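You operate a simulated robot arm through the tools that you are given. There is no shell and no other tool.

Carry out the task below with a simulated two-armed robot. There is one attempt and no reset: what you move stays moved.

Task
Put the orange gauge block on the top of the big table away on the middle shelf of the stock tower. Put the white shirt pack on the free spot beside the teal board. Fetch the white marker pen and set it on top of the cream blotter. Take the orange stirrer on the top of the big table and put it away on the top of the coating bench. Pick up the brown tube with one hand, pass it to the other hand and put it on the front of the steel bench. Put the white smoothing pad on the low board of the mesh stretcher. Do these in any order. Set down upright: orange gauge block, white shirt pack, brown tube.

The check looks at the end state, three seconds after you hand in, the way a careful person would. Anything else that was tipped, shoved, dropped, spilled or broken makes it a failure. Flat cloth is picked up by pressing the open fingertips on it (5 to 10 N) and closing them slowly along it; thin cloth reads only 2 to 8 mm in the jaws.

Robot
Two 7-joint arms with two-finger grippers on one trunk, on a base that moves. Base frame: it is fixed to the floor where the robot stands at the start and does not move with it; the origin is under the middle of the robot, x ahead of it, y to its left, z up. Units: mm, rad, N and s.
The left shoulder is at the start at [24, 216, 1105], the right one opposite. With the tool pointing down near the work surface each hand reaches from about 180 to 760 mm from the robot's upright axis, wherever it stands, measured 20 degrees to its own side. Places, roughly: brown tube [2500, 250, 1000]; cream blotter (22x13x4 cm) [2500, 3100, 900]; free spot beside the teal board [1800, 400, 900]; front of the steel bench (21x34 cm) [-760, 1020, 900]; low board of the mesh stretcher [-300, 3500, 400]; middle shelf of the stock tower (27x21 cm) [3280, 4860, 1440]; orange gauge block [1000, 2000, 1000]; orange stirrer (20x3x3 cm) [1100, 700, 900]; top of the coating bench [2400, -2000, 900]; white marker pen (15x2x2 cm) [1300, 2300, 900]; white shirt pack (15x7x8 cm) [1200, 2000, 900]; white smoothing pad (10x6x6 cm) [2800, 400, 900]. Payload 2.2 kg a hand.
Tool frame (each hand has its own): the origin (TCP) lies between the finger pads and is the grasp point; the fingertips stand 19 mm ahead of it; z points along the fingers, y is the line along which they close. The gripper opens to 116 mm; its body begins 70 mm behind the TCP.
Orientation is that of the tool frame in the base frame, as [roll, pitch, yaw] about the fixed x, y, z axes, in that order (R = Rz(yaw) Ry(pitch) Rx(roll)). With the fingers straight down and closing along the base's y, the tool's x points along the base's -x, its y along +y and its z along -z.

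Tools
- The arms move only by the tool step_arm. It takes "left_rows", "right_rows" or both (then of equal length, played together; a hand with none holds still); each is a list of rows, each a list of 7 numbers: the shift along the base's x, y, z in units of 150 mm (1.0 is 150 mm), then the turn, a rotation vector about the base's x, y, z in units of 60 degrees (1.0 is 60 degrees), then the finger opening in mm, from 0 to 116. In form: [[x, y, z, ax, ay, az, fingers], ...]. A call has 1 to 20 rows; each row is the pose to reach, as a shift and turn from the pose commanded when the call began. A call with a number of a shift or a turn outside -1 to 1 is refused whole. Each row takes 0.2 s and may step no farther than 50 mm and 0.15 rad from the row before; otherwise, or with a gripper value out of range, the whole call is refused. Where a pose cannot be reached the arm comes as near as it can. A force on the tool above 40 N (or 10 N above the force at the start of the call, whichever is more), or a blocked arm, ends the call early, and 0.2 s more pass. The fingers move at their own pace (about 203.5 mm/s each) and stop on an object; they squeeze with about 21 N. The grip force told is the motor's: it shows also when the fingers shut on nothing. Time passes only in rows, and 0.2 s behind the last, so rows that repeat a pose let the fingers close. It gives the time, the measured TCP pose, the force on the tool (base axes), the opening and the grip force at its end, in the units of the frame above (readings bear some noise), with the torque about the TCP (base axes, N m) and any sound that the robot's microphone picked up.
- Cameras (640 x 400 px; columns grow to the right, rows downward): "scene" is now at [135.8, -0.8, 1298]; the picture's right is [-0.02, -1.00, 0.00], its down [-0.37, 0.01, -0.93] and it looks along [0.93, -0.02, -0.37] (base axes); focal length 267 px, centre (320, 200). "left" rides on the left gripper at [69, 15, -97] in its tool frame; the picture's right is [-0.21, 0.98, 0.00], its down [-0.76, -0.17, -0.63] and it looks along [-0.62, -0.14, 0.77] (tool axes); focal length 251 px, centre (320, 200). "right" rides on the right gripper at [69, -15, -96] in its tool frame; the picture's right is [0.21, 0.98, 0.00], its down [-0.76, 0.17, -0.63] and it looks along [-0.62, 0.14, 0.77] (tool axes); focal length 251 px, centre (320, 200). There is no depth. A picture from a camera that has moved, and an enlarged one, comes with that camera's place and axes in the base frame and with its lens.
- snapshot(camera): a new picture of that camera. The clock stands still meanwhile.
- move_column(by): moves the trunk up (or, below 0, down) by that many mm; the arms and the scene camera ride with it, the base frame stays. It gives what a move gives, with no picture.
- roll_base(legs): drives the robot by 1 to 6 legs, each [ahead, left, turn to the left] in mm, mm and rad, along the robot's own axes; the way and the turn of a leg run together, so that a leg with both is an arc; at most 1500 mm and 3.142 rad a leg. The arms and the cameras ride along, it lands a little off, and it stops where it bumps. It gives what a move gives.
- turn_head(pan, tilt): turns the head with the scene camera to pan (to the left, within 1.396 rad either way) and tilt (down, from -0.506 to 1.204), counted from straight ahead of the robot. It gives what a move gives.
- zoom(camera, box): a new picture of the part [left, top, right, bottom] of that camera's present view, enlarged. The clock stands still meanwhile.
- sign_off(): hands the job in; it is judged then, once.

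Places have to be worked out from the pictures, the camera data and where the tool is seen. Open the grippers and draw the arms clear of the work before you hand the job in, unless the task says otherwise.

The tools are called after "Request:" by a JSON object that holds its "method" and its "body". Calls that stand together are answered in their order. step_arm: Moves the arms, as the interface text tells. Its arguments: {"type":"object","properties":{"left_rows":{"type":"array","items":{"type":"array","items":{"type":"number"}}},"right_rows":{"type":"array","items":{"type":"array","items":{"type":"number"}}}},"required":[]} The other tools are called the same way: move_column (by) moves the trunk up or down; roll_base (legs) drives the base; turn_head (pan, tilt) turns the head that bears the scene camera; snapshot (camera) takes a picture; zoom (camera, box) takes an enlarged picture of a part of a camera's view; sign_off () hands the job in.

At the start:

```text
time_s: 0.0
left_tool_pos: [538.4, 287.5, 1191.8]
left_tcp_rot: [3.14, -0.002, 3.141]
left_force: [0.0, -0.1, -0.8]
left_ft_torque: [0.0, -0.03, -0.03]
left_width: 116.0
left_grasp_force: 0.0
right_tool_pos: [442.6, -170.0, 1137.0]
right_tcp_rot: [3.141, -0.003, 3.142]
right_force: [0.4, 0.0, 0.2]
right_ft_torque: [0.03, -0.01, 0.02]
right_width: 116.1
right_grasp_force: 0.0
trunk travel left (down, up): [-250.0, 240.0]
robot x, y, heading: [-0.4, 2.2, 0.001]
head pan, tilt (commanded): [-0.019, 0.377]
```

scene: 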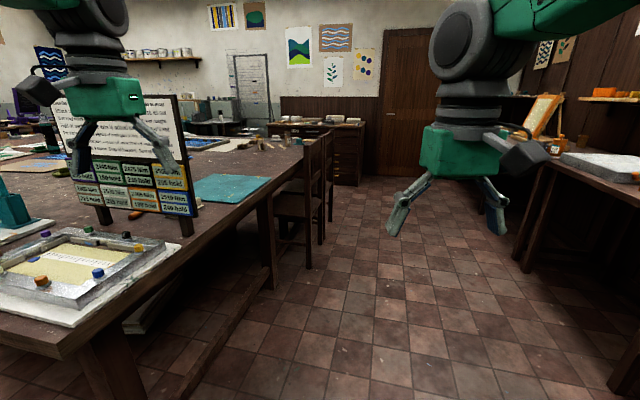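
right: 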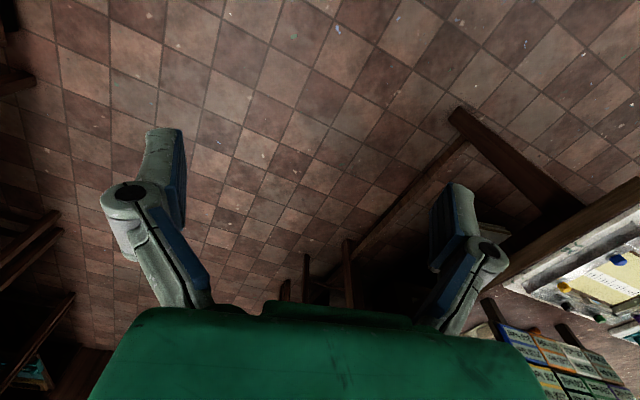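
left: 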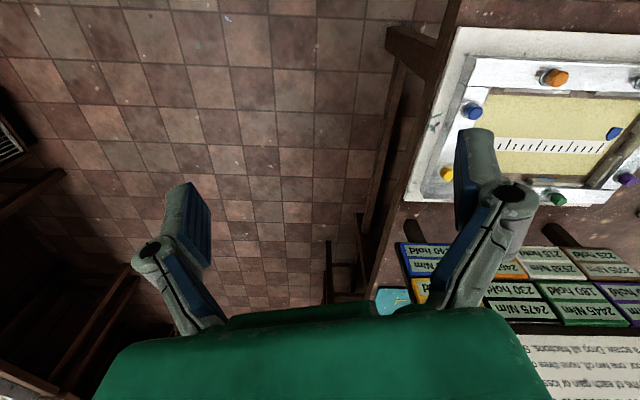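

I start by looking around with the head to map the room before moving anything.

Request:
{"method": "turn_head", "body": {"pan": 0.7, "tilt": 0.3}}

Request:
{"method": "snapshot", "body": {"camera": "scene"}}

Request:
{"method": "turn_head", "body": {"pan": 1.39, "tilt": 0.3}}

Request:
{"method": "snapshot", "body": {"camera": "scene"}}

Request:
{"method": "turn_head", "body": {"pan": -0.7, "tilt": 0.3}}

Request:
{"method": "snapshot", "body": {"camera": "scene"}}

Request:
{"method": "turn_head", "body": {"pan": -1.39, "tilt": 0.3}}

Request:
{"method": "snapshot", "body": {"camera": "scene"}}

```text
time_s: 1.1
left_tool_pos: [535.8, 287.0, 1192.9]
left_tcp_rot: [3.141, 0.002, 3.141]
left_force: [-0.3, 0.1, 0.2]
left_ft_torque: [0.0, 0.03, -0.03]
left_width: 115.9
left_grasp_force: 0.1
right_tool_pos: [439.5, -169.0, 1138.0]
right_tcp_rot: [3.141, 0.002, -3.141]
right_force: [0.9, -0.5, -0.6]
right_ft_torque: [0.01, -0.01, 0.03]
right_width: 116.4
right_grasp_force: 0.1
trunk travel left (down, up): [-250.0, 240.0]
robot x, y, heading: [0.3, -2.4, 0.004]
head pan, tilt (commanded): [0.7, 0.3]
```

```text
taken
camera scene: at [114.7, 61.3, 1305.1], right [0.64, -0.77, 0.0], down [-0.23, -0.19, -0.95], along [0.73, 0.61, -0.3], focal length 267 px, centre (320, 200)
```

scene: 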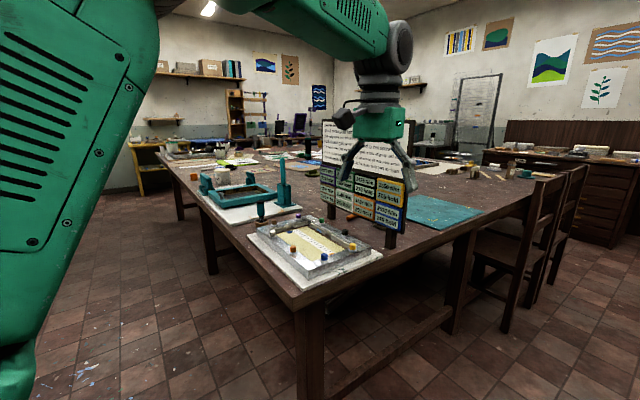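

```text
time_s: 2.1
left_tool_pos: [535.7, 286.7, 1193.6]
left_tcp_rot: [-3.14, 0.001, -3.142]
left_force: [-0.6, 0.4, 0.1]
left_ft_torque: [-0.01, -0.01, -0.03]
left_width: 115.9
left_grasp_force: 0.0
right_tool_pos: [439.2, -169.8, 1137.8]
right_tcp_rot: [3.14, 0.002, -3.141]
right_force: [0.3, 0.1, 0.7]
right_ft_torque: [0.01, 0.04, 0.0]
right_width: 116.0
right_grasp_force: 0.0
trunk travel left (down, up): [-250.0, 240.0]
robot x, y, heading: [-0.2, 1.8, -0.002]
head pan, tilt (commanded): [1.389, 0.3]
```

```text
taken
camera scene: at [59.8, 93.0, 1305.3], right [0.98, -0.18, 0.0], down [-0.06, -0.29, -0.95], along [0.17, 0.94, -0.3], focal length 267 px, centre (320, 200)
```

scene: 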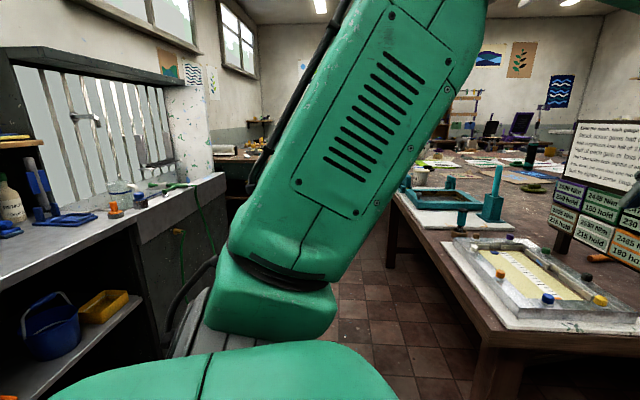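

```text
time_s: 4.1
left_tool_pos: [534.7, 286.5, 1193.1]
left_tcp_rot: [3.14, 0.001, -3.141]
left_force: [0.2, 0.3, -0.4]
left_ft_torque: [-0.02, 0.0, 0.02]
left_width: 116.2
left_grasp_force: 0.1
right_tool_pos: [439.2, -170.0, 1137.9]
right_tcp_rot: [-3.141, 0.003, -3.141]
right_force: [-0.8, 0.8, 0.0]
right_ft_torque: [0.01, 0.0, 0.0]
right_width: 115.8
right_grasp_force: 0.1
trunk travel left (down, up): [-250.0, 240.0]
robot x, y, heading: [-0.8, -3.1, 0.002]
head pan, tilt (commanded): [-0.7, 0.3]
```

```text
taken
camera scene: at [114.3, -59.1, 1305.2], right [-0.64, -0.77, 0.0], down [-0.23, 0.19, -0.95], along [0.73, -0.62, -0.3], focal length 267 px, centre (320, 200)
```

scene: 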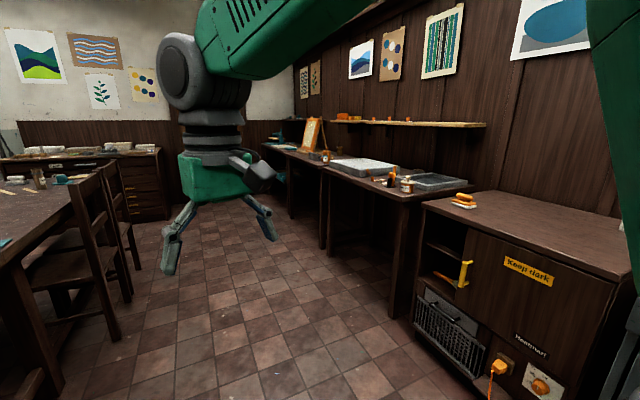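

```text
time_s: 5.2
left_tool_pos: [534.7, 285.7, 1193.1]
left_tcp_rot: [3.141, 0.0, 3.14]
left_force: [0.7, 0.3, -1.0]
left_ft_torque: [-0.03, -0.01, -0.02]
left_width: 116.1
left_grasp_force: 0.0
right_tool_pos: [439.5, -169.6, 1136.6]
right_tcp_rot: [-3.141, 0.002, 3.141]
right_force: [0.1, 0.7, 0.7]
right_ft_torque: [0.0, -0.04, 0.05]
right_width: 116.2
right_grasp_force: 0.2
trunk travel left (down, up): [-250.0, 240.0]
robot x, y, heading: [-0.1, 3.8, 0.003]
head pan, tilt (commanded): [-1.389, 0.3]
```

```text
taken
camera scene: at [59.8, -90.8, 1305.4], right [-0.98, -0.18, 0.0], down [-0.06, 0.29, -0.96], along [0.17, -0.94, -0.3], focal length 267 px, centre (320, 200)
```

scene: 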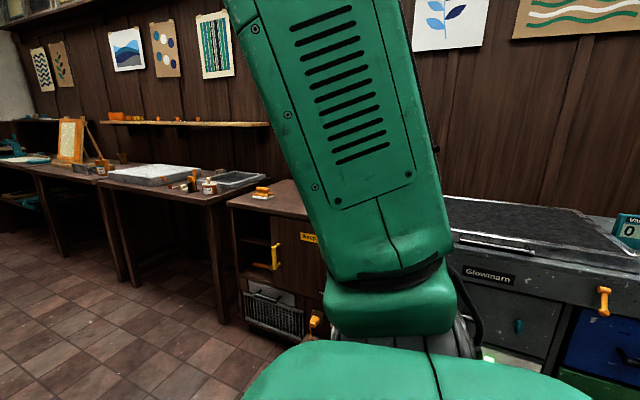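

The room is a print shop. I look more closely at the big table, the wall cabinet and the objects by zooming.

Request:
{"method": "turn_head", "body": {"pan": 0.2, "tilt": 0.3}}

Request:
{"method": "zoom", "body": {"camera": "scene", "box": [320, 80, 560, 230]}}

Request:
{"method": "zoom", "body": {"camera": "scene", "box": [0, 80, 240, 230]}}

Request:
{"method": "turn_head", "body": {"pan": 0.9, "tilt": 0.2}}

Request:
{"method": "snapshot", "body": {"camera": "scene"}}

Request:
{"method": "zoom", "body": {"camera": "scene", "box": [200, 80, 520, 280]}}

```text
time_s: 6.8
left_tool_pos: [536.8, 287.9, 1194.4]
left_tcp_rot: [3.141, 0.003, -3.141]
left_force: [-0.2, -0.4, 0.5]
left_ft_torque: [0.03, -0.02, 0.04]
left_width: 116.1
left_grasp_force: 0.1
right_tool_pos: [439.5, -169.9, 1137.4]
right_tcp_rot: [-3.141, 0.002, 3.141]
right_force: [0.1, 0.4, 0.0]
right_ft_torque: [0.0, -0.03, 0.0]
right_width: 115.9
right_grasp_force: 0.1
trunk travel left (down, up): [-250.0, 240.0]
robot x, y, heading: [-0.6, 0.8, -0.002]
head pan, tilt (commanded): [0.201, 0.3]
```

```text
2.67 times, centred on (440, 155) of scene
camera zoom: at [134.4, 19.7, 1305.1], right [0.2, -0.98, 0.0], down [-0.29, -0.06, -0.95], along [0.94, 0.19, -0.3], focal length 712 px, centre (0, 320)
```

zoom: 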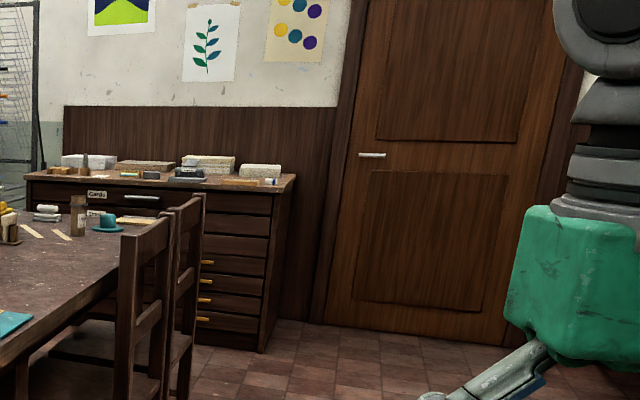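

```text
2.67 times, centred on (120, 155) of scene
camera zoom: at [134.4, 19.7, 1305.1], right [0.2, -0.98, 0.0], down [-0.29, -0.06, -0.95], along [0.94, 0.19, -0.3], focal length 712 px, centre (853, 320)
```

zoom: 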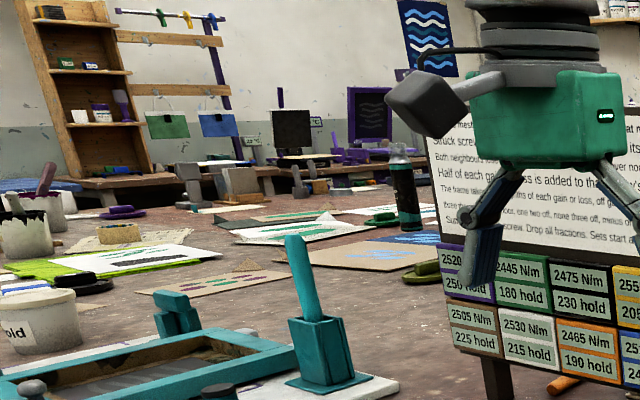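

```text
time_s: 7.9
left_tool_pos: [536.6, 287.2, 1192.7]
left_tcp_rot: [3.141, 0.003, 3.141]
left_force: [0.2, -0.2, 0.7]
left_ft_torque: [-0.04, 0.02, 0.01]
left_width: 116.0
left_grasp_force: 0.1
right_tool_pos: [439.5, -169.4, 1136.6]
right_tcp_rot: [3.14, 0.003, -3.141]
right_force: [-0.1, -0.7, 0.7]
right_ft_torque: [0.04, -0.01, 0.0]
right_width: 116.0
right_grasp_force: 0.1
trunk travel left (down, up): [-250.0, 240.0]
robot x, y, heading: [-0.1, -2.2, 0.002]
head pan, tilt (commanded): [0.901, 0.201]
```

```text
taken
camera scene: at [100.9, 74.1, 1314.5], right [0.78, -0.62, 0.0], down [-0.13, -0.16, -0.98], along [0.61, 0.77, -0.2], focal length 267 px, centre (320, 200)
```

scene: 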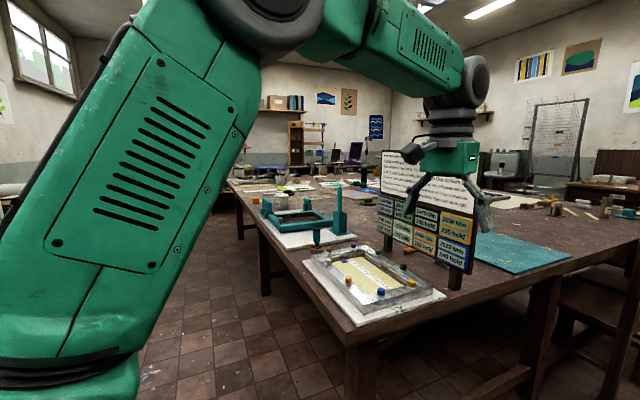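

```text
2.00 times, centred on (360, 180) of scene
camera zoom: at [100.9, 74.1, 1314.5], right [0.78, -0.62, 0.0], down [-0.13, -0.16, -0.98], along [0.61, 0.77, -0.2], focal length 534 px, centre (240, 240)
```

zoom: 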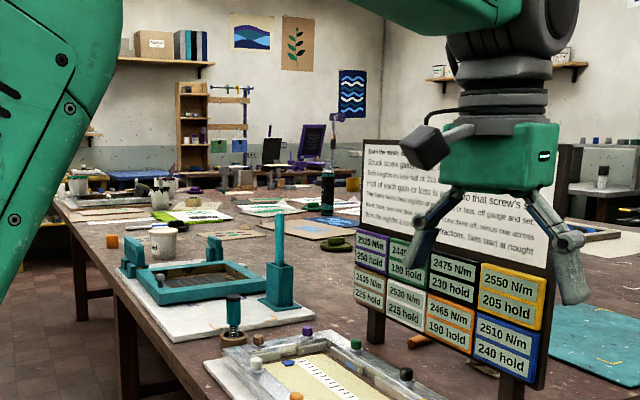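

Everything on the big table stretches far; now I look down to see the robot's own base and the floor near me.

Request:
{"method": "turn_head", "body": {"pan": 0.0, "tilt": 1.2}}

Request:
{"method": "snapshot", "body": {"camera": "scene"}}

Request:
{"method": "turn_head", "body": {"pan": 0.5, "tilt": 0.55}}

Request:
{"method": "snapshot", "body": {"camera": "scene"}}

```text
time_s: 9.2
left_tool_pos: [536.0, 286.4, 1193.2]
left_tcp_rot: [3.141, 0.003, 3.141]
left_force: [-0.2, 0.4, -0.4]
left_ft_torque: [0.03, 0.01, -0.03]
left_width: 116.1
left_grasp_force: 0.0
right_tool_pos: [439.3, -170.4, 1137.8]
right_tcp_rot: [3.141, 0.002, 3.141]
right_force: [0.3, 0.0, 0.3]
right_ft_torque: [0.04, 0.0, 0.0]
right_width: 116.0
right_grasp_force: 0.0
trunk travel left (down, up): [-250.0, 240.0]
robot x, y, heading: [2.0, 4.3, 0.004]
head pan, tilt (commanded): [0.0, 1.201]
```

```text
taken
camera scene: at [98.7, 1.1, 1233.2], right [0.0, -1.0, 0.0], down [-0.93, 0.0, -0.36], along [0.36, 0.0, -0.93], focal length 267 px, centre (320, 200)
```

scene: 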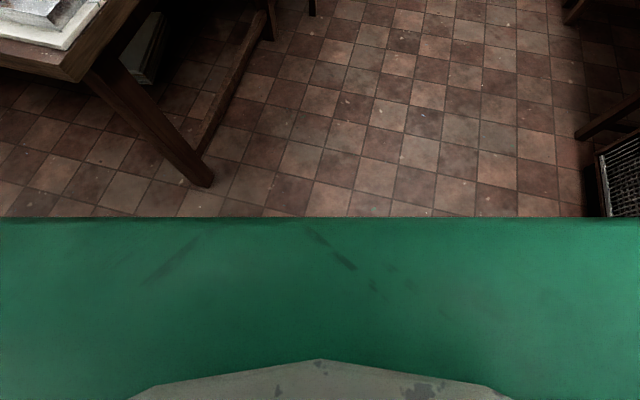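

```text
time_s: 10.2
left_tool_pos: [535.3, 286.5, 1193.1]
left_tcp_rot: [3.139, 0.001, 3.141]
left_force: [-0.3, 0.4, 0.3]
left_ft_torque: [-0.01, -0.01, 0.02]
left_width: 116.2
left_grasp_force: 0.0
right_tool_pos: [439.8, -168.2, 1137.3]
right_tcp_rot: [-3.141, 0.003, 3.14]
right_force: [0.0, 0.7, -0.3]
right_ft_torque: [0.01, 0.01, -0.03]
right_width: 116.2
right_grasp_force: 0.1
trunk travel left (down, up): [-250.0, 240.0]
robot x, y, heading: [-2.9, -2.3, 0.003]
head pan, tilt (commanded): [0.499, 0.55]
```

```text
taken
camera scene: at [121.8, 44.1, 1282.1], right [0.48, -0.88, 0.0], down [-0.46, -0.25, -0.85], along [0.75, 0.41, -0.53], focal length 267 px, centre (320, 200)
```

scene: 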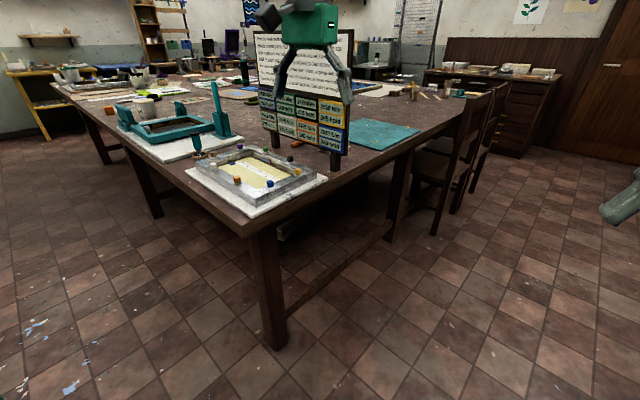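

The table is turned about -0.27 rad against my axes, its near corner at about (455, 422), the sign stands near (910, 550) with the stirrer behind it. I drive to the free floor on the right side of the table, keeping clear, and turn to face it.

Request:
{"method": "roll_base", "body": {"legs": [[200, -450, 0], [1060, 0, 0], [0, 0, 1.3]]}}

Request:
{"method": "turn_head", "body": {"pan": 0.3, "tilt": 0.5}}

Request:
{"method": "snapshot", "body": {"camera": "scene"}}

Request:
{"method": "turn_head", "body": {"pan": -0.5, "tilt": 0.45}}

Request:
{"method": "snapshot", "body": {"camera": "scene"}}

```text
time_s: 21.5
left_tool_pos: [1147.7, 139.0, 1196.4]
left_tcp_rot: [3.133, 0.001, -1.833]
left_force: [1.2, 1.0, 0.5]
left_ft_torque: [0.01, 0.05, 0.01]
left_width: 116.0
left_grasp_force: 0.0
right_tool_pos: [1562.9, -71.6, 1137.1]
right_tcp_rot: [3.133, 0.0, -1.835]
right_force: [0.5, -0.9, -0.9]
right_ft_torque: [0.0, 0.03, 0.02]
right_width: 115.9
right_grasp_force: 0.2
trunk travel left (down, up): [-250.0, 240.0]
robot x, y, heading: [1278.7, -451.6, 1.31]
head pan, tilt (commanded): [0.499, 0.55]
```

```text
time_s: 22.2
left_tool_pos: [1151.4, 134.7, 1197.3]
left_tcp_rot: [3.132, 0.006, -1.836]
left_force: [0.6, 0.4, -0.1]
left_ft_torque: [0.03, 0.01, -0.01]
left_width: 115.9
left_grasp_force: 0.1
right_tool_pos: [1565.6, -76.6, 1137.6]
right_tcp_rot: [3.132, 0.005, -1.837]
right_force: [-0.5, 0.2, -0.1]
right_ft_torque: [0.0, 0.02, -0.03]
right_width: 116.0
right_grasp_force: 0.0
trunk travel left (down, up): [-250.0, 240.0]
robot x, y, heading: [1280.3, -448.6, 1.307]
head pan, tilt (commanded): [0.3, 0.499]
```

```text
taken
camera scene: at [1301.6, -322.6, 1287.0], right [1.0, 0.04, -0.01], down [0.01, -0.48, -0.88], along [-0.04, 0.88, -0.48], focal length 267 px, centre (320, 200)
```

scene: 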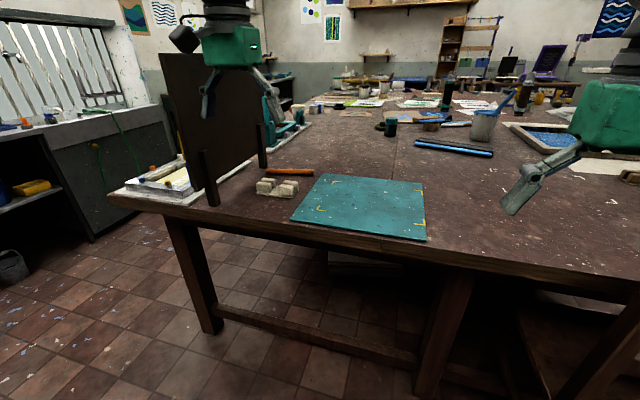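

```text
time_s: 23.3
left_tool_pos: [1125.7, 141.9, 1192.8]
left_tcp_rot: [-3.133, 0.004, -1.832]
left_force: [-0.6, -0.8, 0.1]
left_ft_torque: [0.02, -0.04, 0.01]
left_width: 116.1
left_grasp_force: 0.1
right_tool_pos: [1542.4, -70.3, 1139.8]
right_tcp_rot: [-3.133, 0.003, -1.833]
right_force: [-1.0, 0.1, -0.3]
right_ft_torque: [-0.03, -0.06, 0.02]
right_width: 116.0
right_grasp_force: 0.1
trunk travel left (down, up): [-250.0, 240.0]
robot x, y, heading: [1269.4, -448.8, 1.306]
head pan, tilt (commanded): [-0.499, 0.45]
```

```text
taken
camera scene: at [1348.3, -341.4, 1291.2], right [0.72, -0.69, 0.0], down [-0.3, -0.32, -0.9], along [0.62, 0.65, -0.44], focal length 267 px, centre (320, 200)
```

scene: 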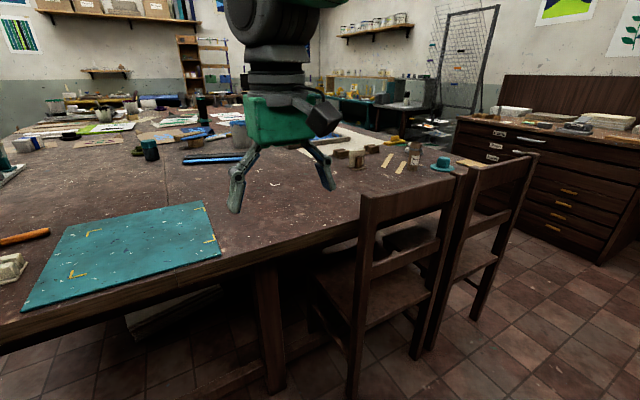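

The stirrer lies at about (1145, 594), roughly parallel to the table edge, behind the sign. I zoom in on it.

Request:
{"method": "turn_head", "body": {"pan": 0.3, "tilt": 0.5}}

Request:
{"method": "zoom", "body": {"camera": "scene", "box": [190, 120, 350, 220]}}

Request:
{"method": "zoom", "body": {"camera": "scene", "box": [260, 50, 580, 190]}}

Request:
{"method": "snapshot", "body": {"camera": "left"}}

```text
time_s: 24.5
left_tool_pos: [1123.5, 142.3, 1192.3]
left_tcp_rot: [-3.131, 0.006, -1.834]
left_force: [-1.1, 0.5, -0.4]
left_ft_torque: [0.02, -0.05, 0.02]
left_width: 116.1
left_grasp_force: 0.1
right_tool_pos: [1540.9, -68.7, 1140.7]
right_tcp_rot: [-3.131, 0.004, -1.835]
right_force: [-0.1, 0.2, 0.1]
right_ft_torque: [-0.04, 0.0, 0.0]
right_width: 116.1
right_grasp_force: 0.1
trunk travel left (down, up): [-250.0, 240.0]
robot x, y, heading: [1275.3, -447.3, 1.306]
head pan, tilt (commanded): [0.3, 0.499]
```

```text
4.00 times, centred on (270, 170) of scene
camera zoom: at [1268.7, -313.5, 1286.3], right [1.0, 0.04, 0.01], down [0.03, -0.48, -0.87], along [-0.03, 0.87, -0.48], focal length 1068 px, centre (520, 320)
```

zoom: 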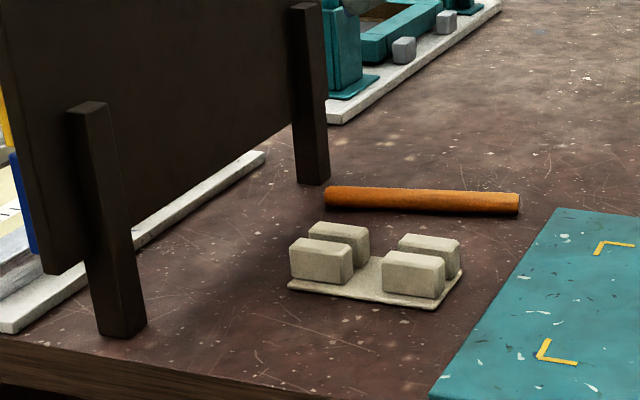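

```text
2.00 times, centred on (420, 120) of scene
camera zoom: at [1268.7, -313.5, 1286.3], right [1.0, 0.04, 0.01], down [0.03, -0.48, -0.87], along [-0.03, 0.87, -0.48], focal length 534 px, centre (120, 360)
```

zoom: 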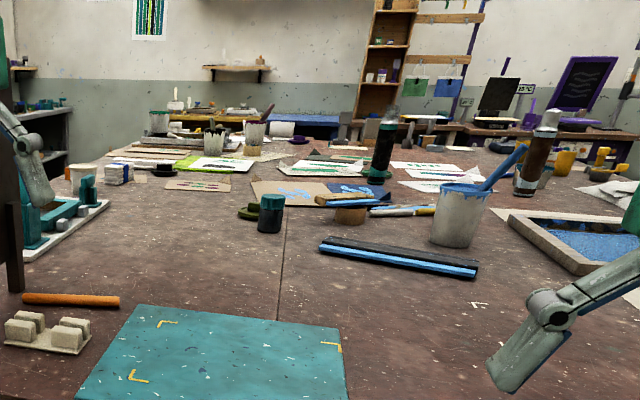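

```text
taken
camera left: at [1090.0, 79.3, 1287.3], right [-0.89, 0.46, -0.01], down [0.35, 0.69, 0.64], along [0.3, 0.56, -0.77], focal length 251 px, centre (320, 200)
```

left: 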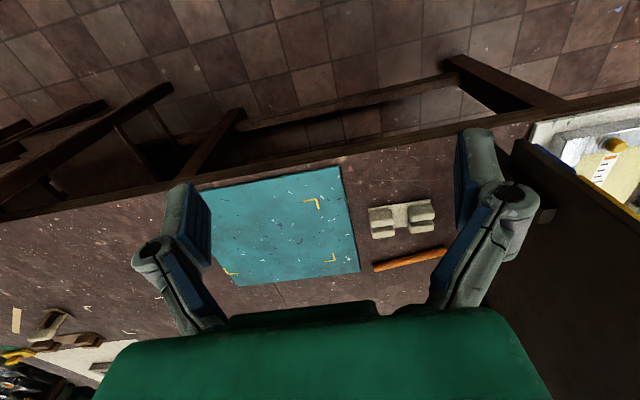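

The stirrer's mid is about (1144, 602), lying along x, its left end close to the sign foot. The arms bend elbow-up so the left hand can reach over; I drive straight forward about 320 mm (hands at z 1190 clear of things) and look with the left camera.

Request:
{"method": "roll_base", "body": {"legs": [[320, 0, 0]]}}

Request:
{"method": "turn_head", "body": {"pan": 0.5, "tilt": 0.7}}

Request:
{"method": "snapshot", "body": {"camera": "scene"}}

Request:
{"method": "snapshot", "body": {"camera": "left"}}

```text
time_s: 26.6
left_tool_pos: [1227.5, 441.9, 1197.7]
left_tcp_rot: [3.134, 0.006, -1.834]
left_force: [1.1, 0.8, 0.6]
left_ft_torque: [0.05, 0.09, -0.03]
left_width: 116.3
left_grasp_force: 0.0
right_tool_pos: [1640.7, 232.7, 1137.7]
right_tcp_rot: [3.137, 0.004, -1.831]
right_force: [1.0, 0.1, -0.4]
right_ft_torque: [-0.02, 0.07, 0.01]
right_width: 116.1
right_grasp_force: 0.0
trunk travel left (down, up): [-250.0, 240.0]
robot x, y, heading: [1362.3, -148.6, 1.315]
head pan, tilt (commanded): [0.3, 0.499]
```

```text
time_s: 27.3
left_tool_pos: [1225.1, 440.2, 1197.7]
left_tcp_rot: [3.139, 0.007, -1.834]
left_force: [0.8, 0.0, -0.2]
left_ft_torque: [0.02, 0.03, 0.02]
left_width: 116.2
left_grasp_force: 0.0
right_tool_pos: [1640.4, 228.9, 1138.8]
right_tcp_rot: [3.138, 0.005, -1.833]
right_force: [0.0, -0.6, -0.2]
right_ft_torque: [0.02, 0.02, -0.01]
right_width: 115.7
right_grasp_force: 0.0
trunk travel left (down, up): [-250.0, 240.0]
robot x, y, heading: [1361.1, -143.0, 1.313]
head pan, tilt (commanded): [0.499, 0.7]
```

```text
taken
camera scene: at [1359.7, -23.3, 1269.3], right [0.97, 0.24, -0.01], down [0.15, -0.63, -0.76], along [-0.19, 0.74, -0.64], focal length 267 px, centre (320, 200)
```

scene: 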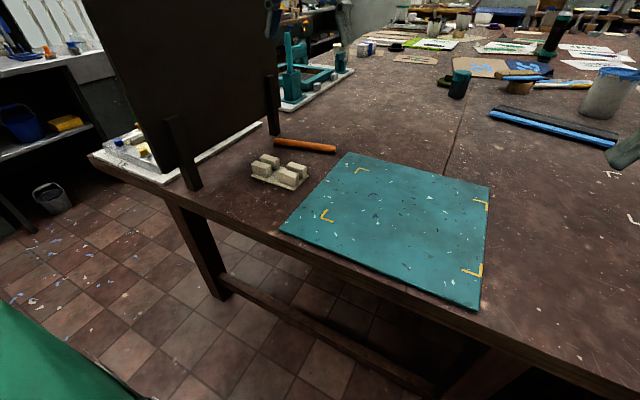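

```text
taken
camera left: at [1193.1, 375.4, 1292.8], right [-0.89, 0.46, 0.01], down [0.36, 0.68, 0.64], along [0.29, 0.57, -0.77], focal length 251 px, centre (320, 200)
```

left: 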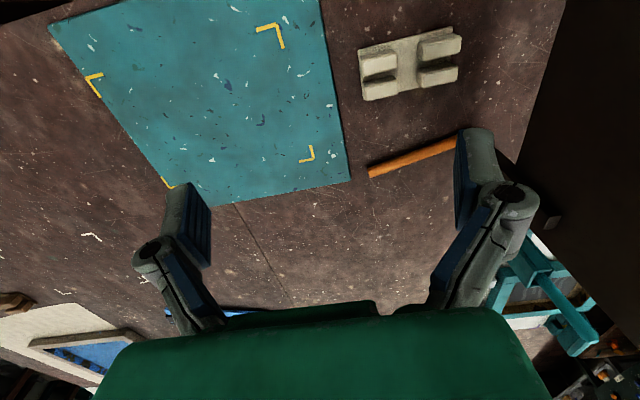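

Comparing scene and hand views, the surface must be lower than thought: table top z about 857, stirrer axis z about 872 at centre (1137, 677). I need to get nearer, so I drive 90 mm forward, then turn the left hand so it closes across the stirrer while still high.

Request:
{"method": "roll_base", "body": {"legs": [[90, 0, 0]]}}

Request:
{"method": "step_arm", "body": {"left_rows": [[0, 0, 0, 0, 0, -0.14, 116], [0, 0, 0, 0, 0, -0.28, 116], [0, 0, 0, 0, 0, -0.42, 116], [0, 0, 0, 0, 0, -0.56, 116], [0, 0, 0, 0, 0, -0.7, 116], [0, 0, 0, 0, 0, -0.84, 116], [0, 0, 0, 0, 0, -0.98, 116]]}}

```text
time_s: 28.4
left_tool_pos: [1241.4, 526.9, 1194.8]
left_tcp_rot: [-3.139, 0.007, -1.833]
left_force: [-0.1, 0.7, -0.4]
left_ft_torque: [-0.03, -0.04, 0.01]
left_width: 115.9
left_grasp_force: 0.1
right_tool_pos: [1656.3, 317.1, 1139.3]
right_tcp_rot: [-3.141, 0.003, -1.832]
right_force: [0.6, 0.5, -0.4]
right_ft_torque: [-0.05, -0.03, 0.02]
right_width: 115.9
right_grasp_force: 0.1
trunk travel left (down, up): [-250.0, 240.0]
robot x, y, heading: [1378.8, -62.7, 1.313]
head pan, tilt (commanded): [0.499, 0.7]
```

```text
time_s: 30.0
left_tool_pos: [1239.3, 524.5, 1196.7]
left_tcp_rot: [-3.137, 0.007, -2.862]
left_force: [0.1, 0.5, 0.2]
left_ft_torque: [0.01, 0.0, 0.01]
left_width: 115.9
left_grasp_force: 0.0
right_tool_pos: [1655.3, 314.2, 1142.9]
right_tcp_rot: [-3.138, 0.009, -1.833]
right_force: [0.3, -0.1, 0.2]
right_ft_torque: [0.03, 0.04, -0.02]
right_width: 115.9
right_grasp_force: 0.1
trunk travel left (down, up): [-250.0, 240.0]
robot x, y, heading: [1383.4, -64.4, 1.308]
head pan, tilt (commanded): [0.499, 0.7]
```

Now I move the hand over the stirrer at about z 1045, finishing the turn, and take a look with both cameras.

Request:
{"method": "step_arm", "body": {"left_rows": [[-0.08, 0.17, 0, 0, 0, -0.05, 116], [-0.17, 0.34, -0.1, 0, 0, -0.1, 116], [-0.25, 0.51, -0.25, 0, 0, -0.15, 116], [-0.33, 0.68, -0.45, 0, 0, -0.2, 116], [-0.42, 0.85, -0.65, 0, 0, -0.25, 116], [-0.49, 1.0, -0.85, 0, 0, -0.3, 116], [-0.49, 1.0, -1.0, 0, 0, -0.3, 116], [-0.49, 1.0, -1.0, 0, 0, -0.3, 116]]}}

Request:
{"method": "snapshot", "body": {"camera": "left"}}

Request:
{"method": "snapshot", "body": {"camera": "scene"}}

```text
time_s: 31.8
left_tool_pos: [1163.2, 675.0, 1046.5]
left_tcp_rot: [-3.135, 0.008, 3.108]
left_force: [0.2, -0.1, -0.1]
left_ft_torque: [0.02, 0.02, 0.01]
left_width: 116.3
left_grasp_force: 0.0
right_tool_pos: [1652.5, 314.5, 1141.7]
right_tcp_rot: [-3.136, 0.008, -1.834]
right_force: [0.8, -0.4, -0.3]
right_ft_torque: [0.0, 0.03, 0.06]
right_width: 115.9
right_grasp_force: 0.0
trunk travel left (down, up): [-250.0, 240.0]
robot x, y, heading: [1381.7, -67.3, 1.308]
head pan, tilt (commanded): [0.499, 0.7]
```

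```text
taken
camera left: at [1093.9, 692.7, 1141.5], right [0.25, 0.97, 0.0], down [0.75, -0.19, 0.64], along [0.62, -0.16, -0.77], focal length 251 px, centre (320, 200)
```

left: 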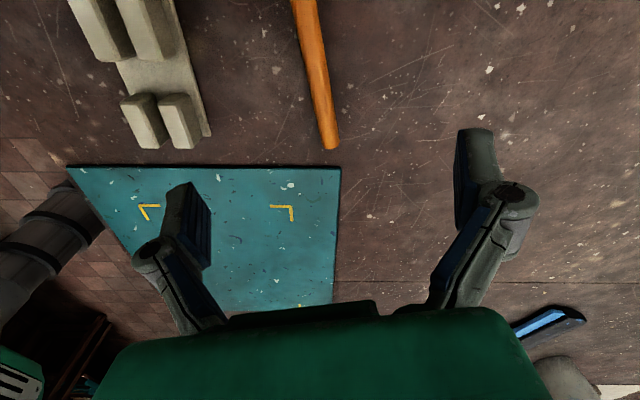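

```text
taken
camera scene: at [1374.2, 63.0, 1269.1], right [0.97, 0.24, 0.0], down [0.15, -0.63, -0.76], along [-0.18, 0.74, -0.65], focal length 267 px, centre (320, 200)
```

scene: 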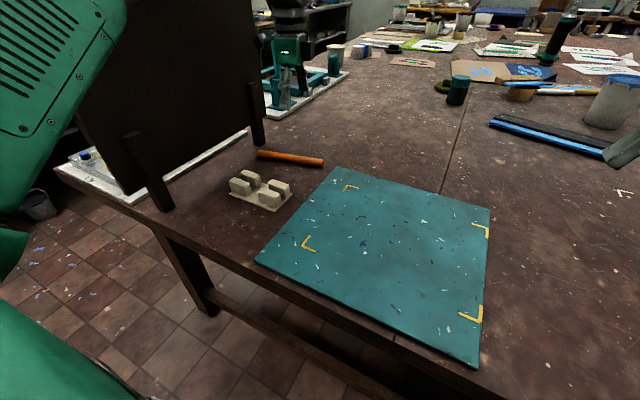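

The stirrer line agrees between cameras: centre (1136, 676), at x 1163 its y is about 673, z about 872. I lower to about z 897 and check.

Request:
{"method": "step_arm", "body": {"left_rows": [[0, 0, -0.3, 0, 0, 0, 116], [0, -0.01, -0.6, 0, 0, 0, 116], [0, -0.01, -0.85, 0, 0, 0, 116], [0, -0.01, -1.0, 0, 0, 0, 116], [0, -0.01, -1.0, 0, 0, 0, 116]]}}

Request:
{"method": "snapshot", "body": {"camera": "left"}}

Request:
{"method": "zoom", "body": {"camera": "scene", "box": [210, 80, 370, 220]}}

```text
time_s: 33.0
left_tool_pos: [1160.6, 675.5, 894.0]
left_tcp_rot: [-3.133, 0.01, 3.11]
left_force: [-0.5, 0.1, 0.7]
left_ft_torque: [0.03, 0.02, -0.03]
left_width: 116.1
left_grasp_force: 0.0
right_tool_pos: [1650.1, 315.9, 1140.3]
right_tcp_rot: [-3.134, 0.008, -1.833]
right_force: [1.6, -0.4, 0.6]
right_ft_torque: [-0.02, -0.02, -0.01]
right_width: 116.1
right_grasp_force: 0.1
trunk travel left (down, up): [-250.0, 240.0]
robot x, y, heading: [1378.2, -64.7, 1.311]
head pan, tilt (commanded): [0.499, 0.7]
```

```text
taken
camera left: at [1090.8, 693.1, 989.9], right [0.25, 0.97, 0.0], down [0.74, -0.19, 0.64], along [0.62, -0.16, -0.77], focal length 251 px, centre (320, 200)
```

left: 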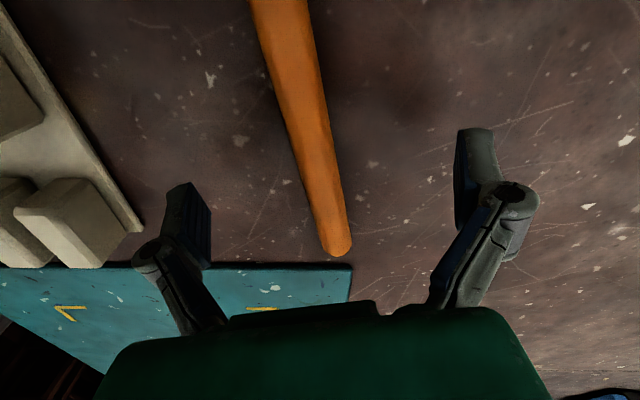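

```text
2.86 times, centred on (290, 150) of scene
camera zoom: at [1371.7, 63.7, 1269.0], right [0.97, 0.24, 0.0], down [0.15, -0.63, -0.76], along [-0.18, 0.74, -0.65], focal length 762 px, centre (406, 343)
```

zoom: 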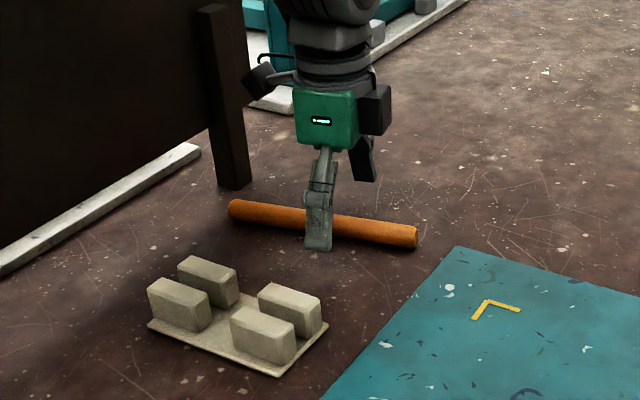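

The stirrer sits between the fingers. I lower 13 mm more to z 881 and close the fingers.

Request:
{"method": "step_arm", "body": {"left_rows": [[0, -0.02, -0.05, 0, 0, 0, 116], [0, -0.02, -0.09, 0, 0, 0, 116], [0, -0.02, -0.09, 0, 0, 0, 60], [0, -0.02, -0.09, 0, 0, 0, 10], [0, -0.02, -0.09, 0, 0, 0, 0], [0, -0.02, -0.09, 0, 0, 0, 0]]}}

Request:
{"method": "zoom", "body": {"camera": "scene", "box": [210, 80, 370, 220]}}

```text
time_s: 34.4
left_tool_pos: [1160.0, 672.6, 881.2]
left_tcp_rot: [-3.136, 0.01, 3.11]
left_force: [0.6, 0.6, -1.2]
left_ft_torque: [-0.01, 0.0, 0.01]
left_width: 16.4
left_grasp_force: 21.1
right_tool_pos: [1650.1, 315.5, 1142.4]
right_tcp_rot: [-3.135, 0.009, -1.831]
right_force: [0.3, 0.1, -0.1]
right_ft_torque: [0.01, -0.03, 0.02]
right_width: 116.2
right_grasp_force: 0.0
trunk travel left (down, up): [-250.0, 240.0]
robot x, y, heading: [1379.6, -65.9, 1.314]
head pan, tilt (commanded): [0.499, 0.7]
```

```text
2.86 times, centred on (290, 150) of scene
camera zoom: at [1371.5, 64.2, 1268.9], right [0.97, 0.24, 0.0], down [0.15, -0.63, -0.76], along [-0.18, 0.74, -0.65], focal length 762 px, centre (406, 343)
```

zoom: 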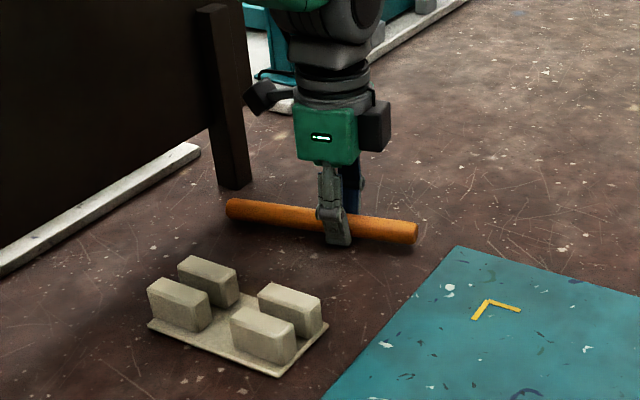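

The grip holds at 16.4 mm with 21 N. I lift 130 mm gently and check the hold.

Request:
{"method": "step_arm", "body": {"left_rows": [[0, 0, 0.1, 0, 0, 0, 0], [0, 0, 0.3, 0, 0, 0, 0], [0, 0, 0.6, 0, 0, 0, 0], [0, 0, 0.9, 0, 0, 0, 0], [0, 0, 1.0, 0, 0, 0, 0]]}}

Request:
{"method": "zoom", "body": {"camera": "scene", "box": [210, 60, 370, 200]}}

Request:
{"method": "snapshot", "body": {"camera": "left"}}

```text
time_s: 35.6
left_tool_pos: [1161.1, 670.7, 1033.5]
left_tcp_rot: [-3.132, 0.009, 3.108]
left_force: [-0.2, -0.3, -1.2]
left_ft_torque: [-0.01, 0.01, 0.01]
left_width: 15.0
left_grasp_force: 21.3
right_tool_pos: [1650.7, 315.5, 1142.9]
right_tcp_rot: [-3.134, 0.01, -1.833]
right_force: [0.3, 0.5, 0.0]
right_ft_torque: [0.01, -0.01, 0.01]
right_width: 115.9
right_grasp_force: 0.1
trunk travel left (down, up): [-250.0, 240.0]
robot x, y, heading: [1380.2, -63.5, 1.307]
head pan, tilt (commanded): [0.499, 0.7]
```

```text
2.86 times, centred on (290, 130) of scene
camera zoom: at [1371.9, 63.9, 1268.9], right [0.97, 0.24, 0.0], down [0.15, -0.63, -0.76], along [-0.18, 0.74, -0.65], focal length 762 px, centre (406, 400)
```

zoom: 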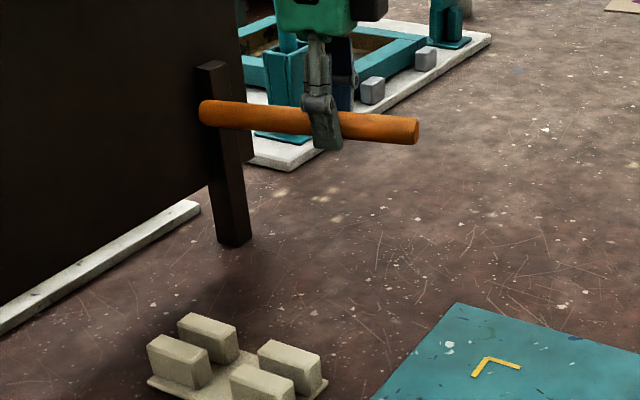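

```text
taken
camera left: at [1091.1, 689.3, 1127.8], right [0.25, 0.97, -0.01], down [0.74, -0.19, 0.64], along [0.62, -0.16, -0.77], focal length 251 px, centre (320, 200)
```

left: 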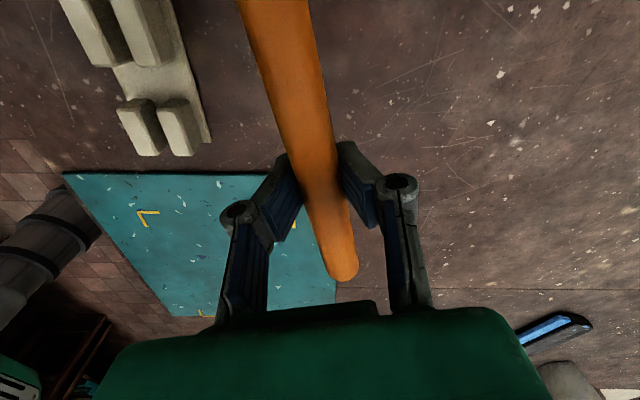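

The stirrer is held firmly. I lift it clear and draw the hand back, then back the base away from the table.

Request:
{"method": "step_arm", "body": {"left_rows": [[0.1, 0, 0.2, 0, 0, 0, 0], [0.25, -0.1, 0.45, 0, 0, 0, 0], [0.4, -0.3, 0.65, 0, 0, 0, 0], [0.5, -0.55, 0.8, 0, 0, 0, 0], [0.55, -0.8, 0.95, 0, 0, 0, 0], [0.55, -1.0, 1.0, 0, 0, 0, 0]]}}

Request:
{"method": "roll_base", "body": {"legs": [[-550, 0, 0], [0, 0, -1.9]]}}

Request:
{"method": "turn_head", "body": {"pan": 0.0, "tilt": 0.4}}

Request:
{"method": "snapshot", "body": {"camera": "scene"}}

```text
time_s: 37.0
left_tool_pos: [1241.9, 518.4, 1182.3]
left_tcp_rot: [-3.137, 0.011, 3.11]
left_force: [0.0, -0.1, 0.7]
left_ft_torque: [0.06, 0.01, 0.0]
left_width: 13.0
left_grasp_force: 21.3
right_tool_pos: [1650.2, 313.9, 1142.8]
right_tcp_rot: [-3.134, 0.01, -1.833]
right_force: [0.3, 0.0, 0.6]
right_ft_torque: [-0.02, 0.0, 0.01]
right_width: 116.1
right_grasp_force: 0.1
trunk travel left (down, up): [-250.0, 240.0]
robot x, y, heading: [1380.1, -63.7, 1.307]
head pan, tilt (commanded): [0.499, 0.7]
```

```text
time_s: 44.7
left_tool_pos: [1836.0, -644.1, 1180.8]
left_tcp_rot: [-3.135, 0.011, 1.206]
left_force: [0.0, -0.7, -0.7]
left_ft_torque: [-0.01, -0.01, 0.01]
left_width: 6.0
left_grasp_force: 21.0
right_tool_pos: [1509.1, -962.5, 1141.1]
right_tcp_rot: [-3.133, 0.008, 2.547]
right_force: [-0.1, -0.2, -0.1]
right_ft_torque: [0.0, -0.02, 0.0]
right_width: 116.1
right_grasp_force: 0.1
trunk travel left (down, up): [-250.0, 240.0]
robot x, y, heading: [1238.5, -588.3, -0.598]
head pan, tilt (commanded): [0.499, 0.7]
```

```text
time_s: 45.6
left_tool_pos: [1832.9, -641.4, 1182.4]
left_tcp_rot: [-3.137, 0.009, 1.207]
left_force: [-0.1, 0.0, -0.3]
left_ft_torque: [0.0, 0.0, 0.02]
left_width: 6.0
left_grasp_force: 21.2
right_tool_pos: [1505.9, -961.0, 1142.8]
right_tcp_rot: [-3.136, 0.01, 2.546]
right_force: [-0.2, -0.2, 0.4]
right_ft_torque: [-0.02, 0.04, 0.01]
right_width: 116.1
right_grasp_force: 0.0
trunk travel left (down, up): [-250.0, 240.0]
robot x, y, heading: [1238.3, -586.4, -0.591]
head pan, tilt (commanded): [0.0, 0.4]
```

```text
taken
camera scene: at [1352.8, -660.4, 1295.8], right [-0.56, -0.83, 0.0], down [-0.33, 0.22, -0.92], along [0.76, -0.51, -0.39], focal length 267 px, centre (320, 200)
```

scene: 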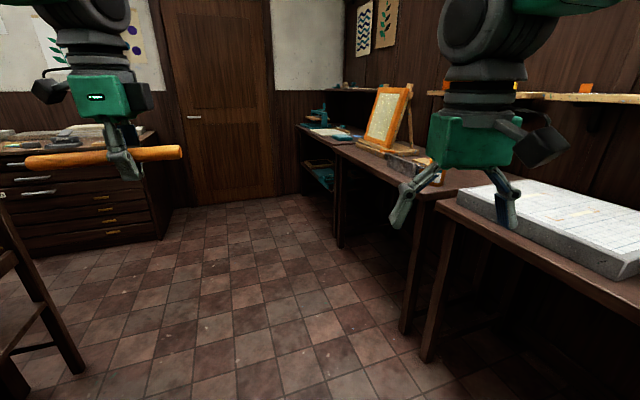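

The opening has shrunk to 6 mm, so the stirrer may be slipping; I look closely at it with both cameras.

Request:
{"method": "snapshot", "body": {"camera": "left"}}

Request:
{"method": "zoom", "body": {"camera": "scene", "box": [20, 60, 200, 200]}}

```text
taken
camera left: at [1873.2, -582.8, 1277.1], right [0.84, -0.55, 0.0], down [-0.42, -0.64, 0.64], along [-0.35, -0.54, -0.77], focal length 251 px, centre (320, 200)
```

left: 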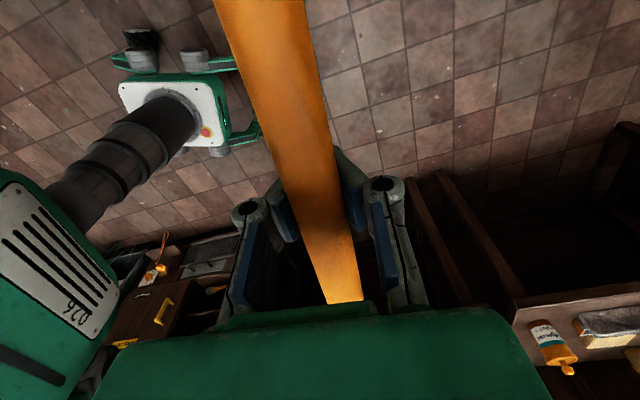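

```text
2.86 times, centred on (110, 130) of scene
camera zoom: at [1352.8, -660.4, 1295.8], right [-0.56, -0.83, 0.0], down [-0.33, 0.22, -0.92], along [0.76, -0.51, -0.39], focal length 762 px, centre (920, 400)
```

zoom: 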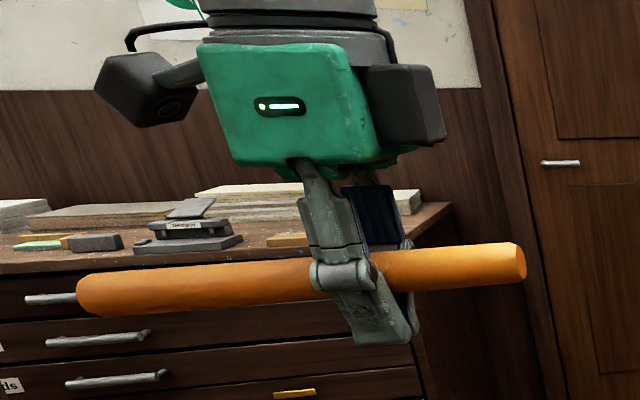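

The stirrer has slid up into the grip and is now cradled by the closed tips, so it is safe to carry. The bench with the easel should be the coating bench near (2400, -2000); I drive there and turn to face it.

Request:
{"method": "roll_base", "body": {"legs": [[1200, 220, 0], [0, 0, -0.9]]}}

Request:
{"method": "turn_head", "body": {"pan": -0.2, "tilt": 0.45}}

Request:
{"method": "snapshot", "body": {"camera": "scene"}}

```text
time_s: 54.1
left_tool_pos: [2697.4, -1564.7, 1182.4]
left_tcp_rot: [-3.137, 0.011, 0.327]
left_force: [-0.9, -1.0, -0.5]
left_ft_torque: [-0.02, -0.01, -0.01]
left_width: 6.1
left_grasp_force: 21.2
right_tool_pos: [2243.9, -1516.7, 1143.0]
right_tcp_rot: [-3.134, 0.012, 1.67]
right_force: [0.4, -0.5, 0.2]
right_ft_torque: [0.0, 0.03, 0.01]
right_width: 116.2
right_grasp_force: 0.1
trunk travel left (down, up): [-250.0, 240.0]
robot x, y, heading: [2359.5, -1071.9, -1.475]
head pan, tilt (commanded): [0.0, 0.4]
```

```text
time_s: 54.8
left_tool_pos: [2695.5, -1562.6, 1184.1]
left_tcp_rot: [-3.139, 0.012, 0.329]
left_force: [-0.7, 0.0, -0.2]
left_ft_torque: [-0.03, -0.01, -0.03]
left_width: 6.0
left_grasp_force: 20.9
right_tool_pos: [2242.3, -1513.4, 1144.1]
right_tcp_rot: [-3.136, 0.014, 1.668]
right_force: [0.6, -0.2, -0.3]
right_ft_torque: [-0.01, 0.0, -0.02]
right_width: 116.0
right_grasp_force: 0.0
trunk travel left (down, up): [-250.0, 240.0]
robot x, y, heading: [2358.9, -1077.3, -1.47]
head pan, tilt (commanded): [-0.201, 0.45]
```

```text
taken
camera scene: at [2357.1, -1205.8, 1291.3], right [-0.99, 0.1, 0.0], down [0.04, 0.44, -0.9], along [-0.09, -0.89, -0.44], focal length 267 px, centre (320, 200)
```

scene: 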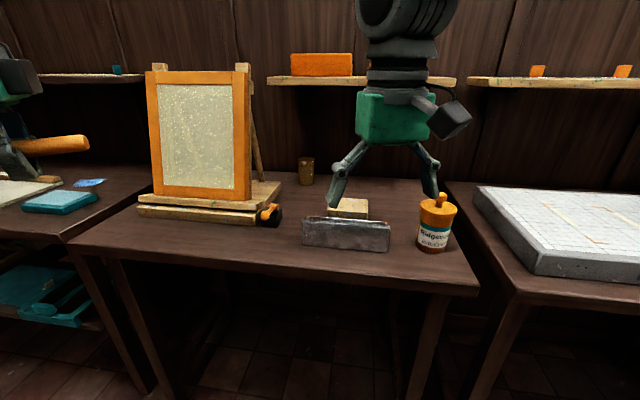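

This is the coating bench: easel, scoop, bottle and a free strip in front of the easel around (2630, -1890). I drive 200 mm closer and look from the left hand to judge the surface height.

Request:
{"method": "roll_base", "body": {"legs": [[200, 0, 0]]}}

Request:
{"method": "turn_head", "body": {"pan": 0.2, "tilt": 0.7}}

Request:
{"method": "snapshot", "body": {"camera": "scene"}}

Request:
{"method": "snapshot", "body": {"camera": "left"}}

Request:
{"method": "snapshot", "body": {"camera": "right"}}

```text
time_s: 56.4
left_tool_pos: [2715.3, -1761.1, 1182.1]
left_tcp_rot: [-3.138, 0.01, 0.325]
left_force: [0.8, 0.5, -0.7]
left_ft_torque: [0.05, 0.0, 0.0]
left_width: 5.7
left_grasp_force: 21.5
right_tool_pos: [2261.0, -1712.8, 1144.4]
right_tcp_rot: [-3.134, 0.013, 1.67]
right_force: [0.3, -0.6, 0.5]
right_ft_torque: [-0.02, 0.03, -0.02]
right_width: 116.0
right_grasp_force: 0.1
trunk travel left (down, up): [-250.0, 240.0]
robot x, y, heading: [2381.1, -1273.1, -1.474]
head pan, tilt (commanded): [-0.201, 0.45]
```

```text
time_s: 57.3
left_tool_pos: [2715.5, -1757.8, 1184.5]
left_tcp_rot: [-3.142, 0.011, 0.326]
left_force: [-0.9, -0.7, 0.1]
left_ft_torque: [-0.02, 0.01, -0.01]
left_width: 6.0
left_grasp_force: 21.0
right_tool_pos: [2262.4, -1708.4, 1144.6]
right_tcp_rot: [-3.136, 0.015, 1.668]
right_force: [-0.6, 0.2, 0.2]
right_ft_torque: [-0.03, -0.03, 0.03]
right_width: 116.1
right_grasp_force: 0.1
trunk travel left (down, up): [-250.0, 240.0]
robot x, y, heading: [2381.3, -1271.7, -1.475]
head pan, tilt (commanded): [0.201, 0.7]
```

```text
taken
camera scene: at [2411.0, -1392.9, 1269.2], right [-0.96, -0.29, 0.0], down [-0.19, 0.62, -0.76], along [0.22, -0.73, -0.65], focal length 267 px, centre (320, 200)
```

scene: 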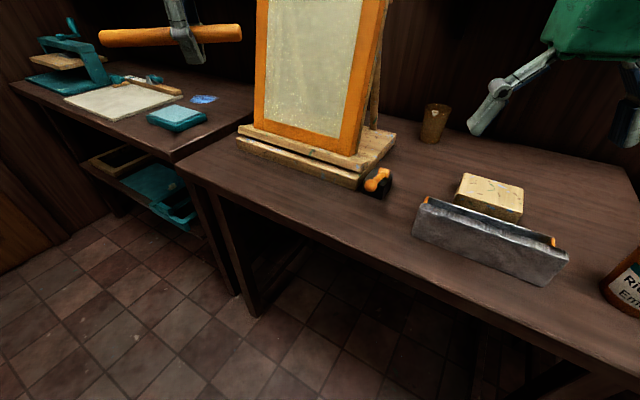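

```text
taken
camera left: at [2787.2, -1750.2, 1279.9], right [0.11, -0.99, 0.0], down [-0.76, -0.08, 0.64], along [-0.64, -0.07, -0.77], focal length 251 px, centre (320, 200)
```

left: 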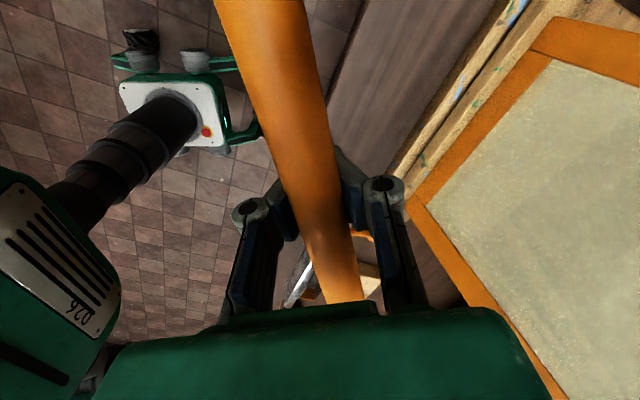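

```text
taken
camera right: at [2240.1, -1639.9, 1239.6], right [0.95, 0.31, -0.01], down [0.24, -0.73, 0.64], along [0.19, -0.61, -0.77], focal length 251 px, centre (320, 200)
```

right: 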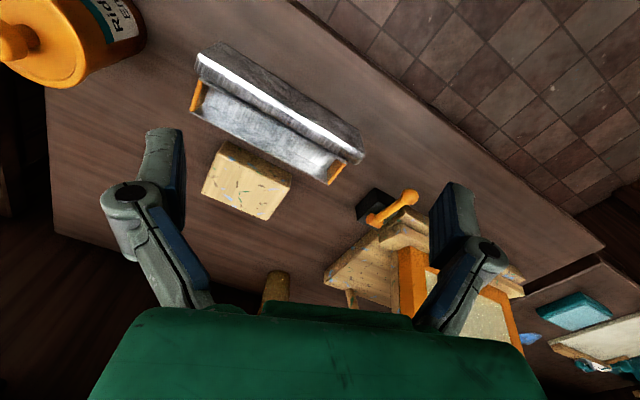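

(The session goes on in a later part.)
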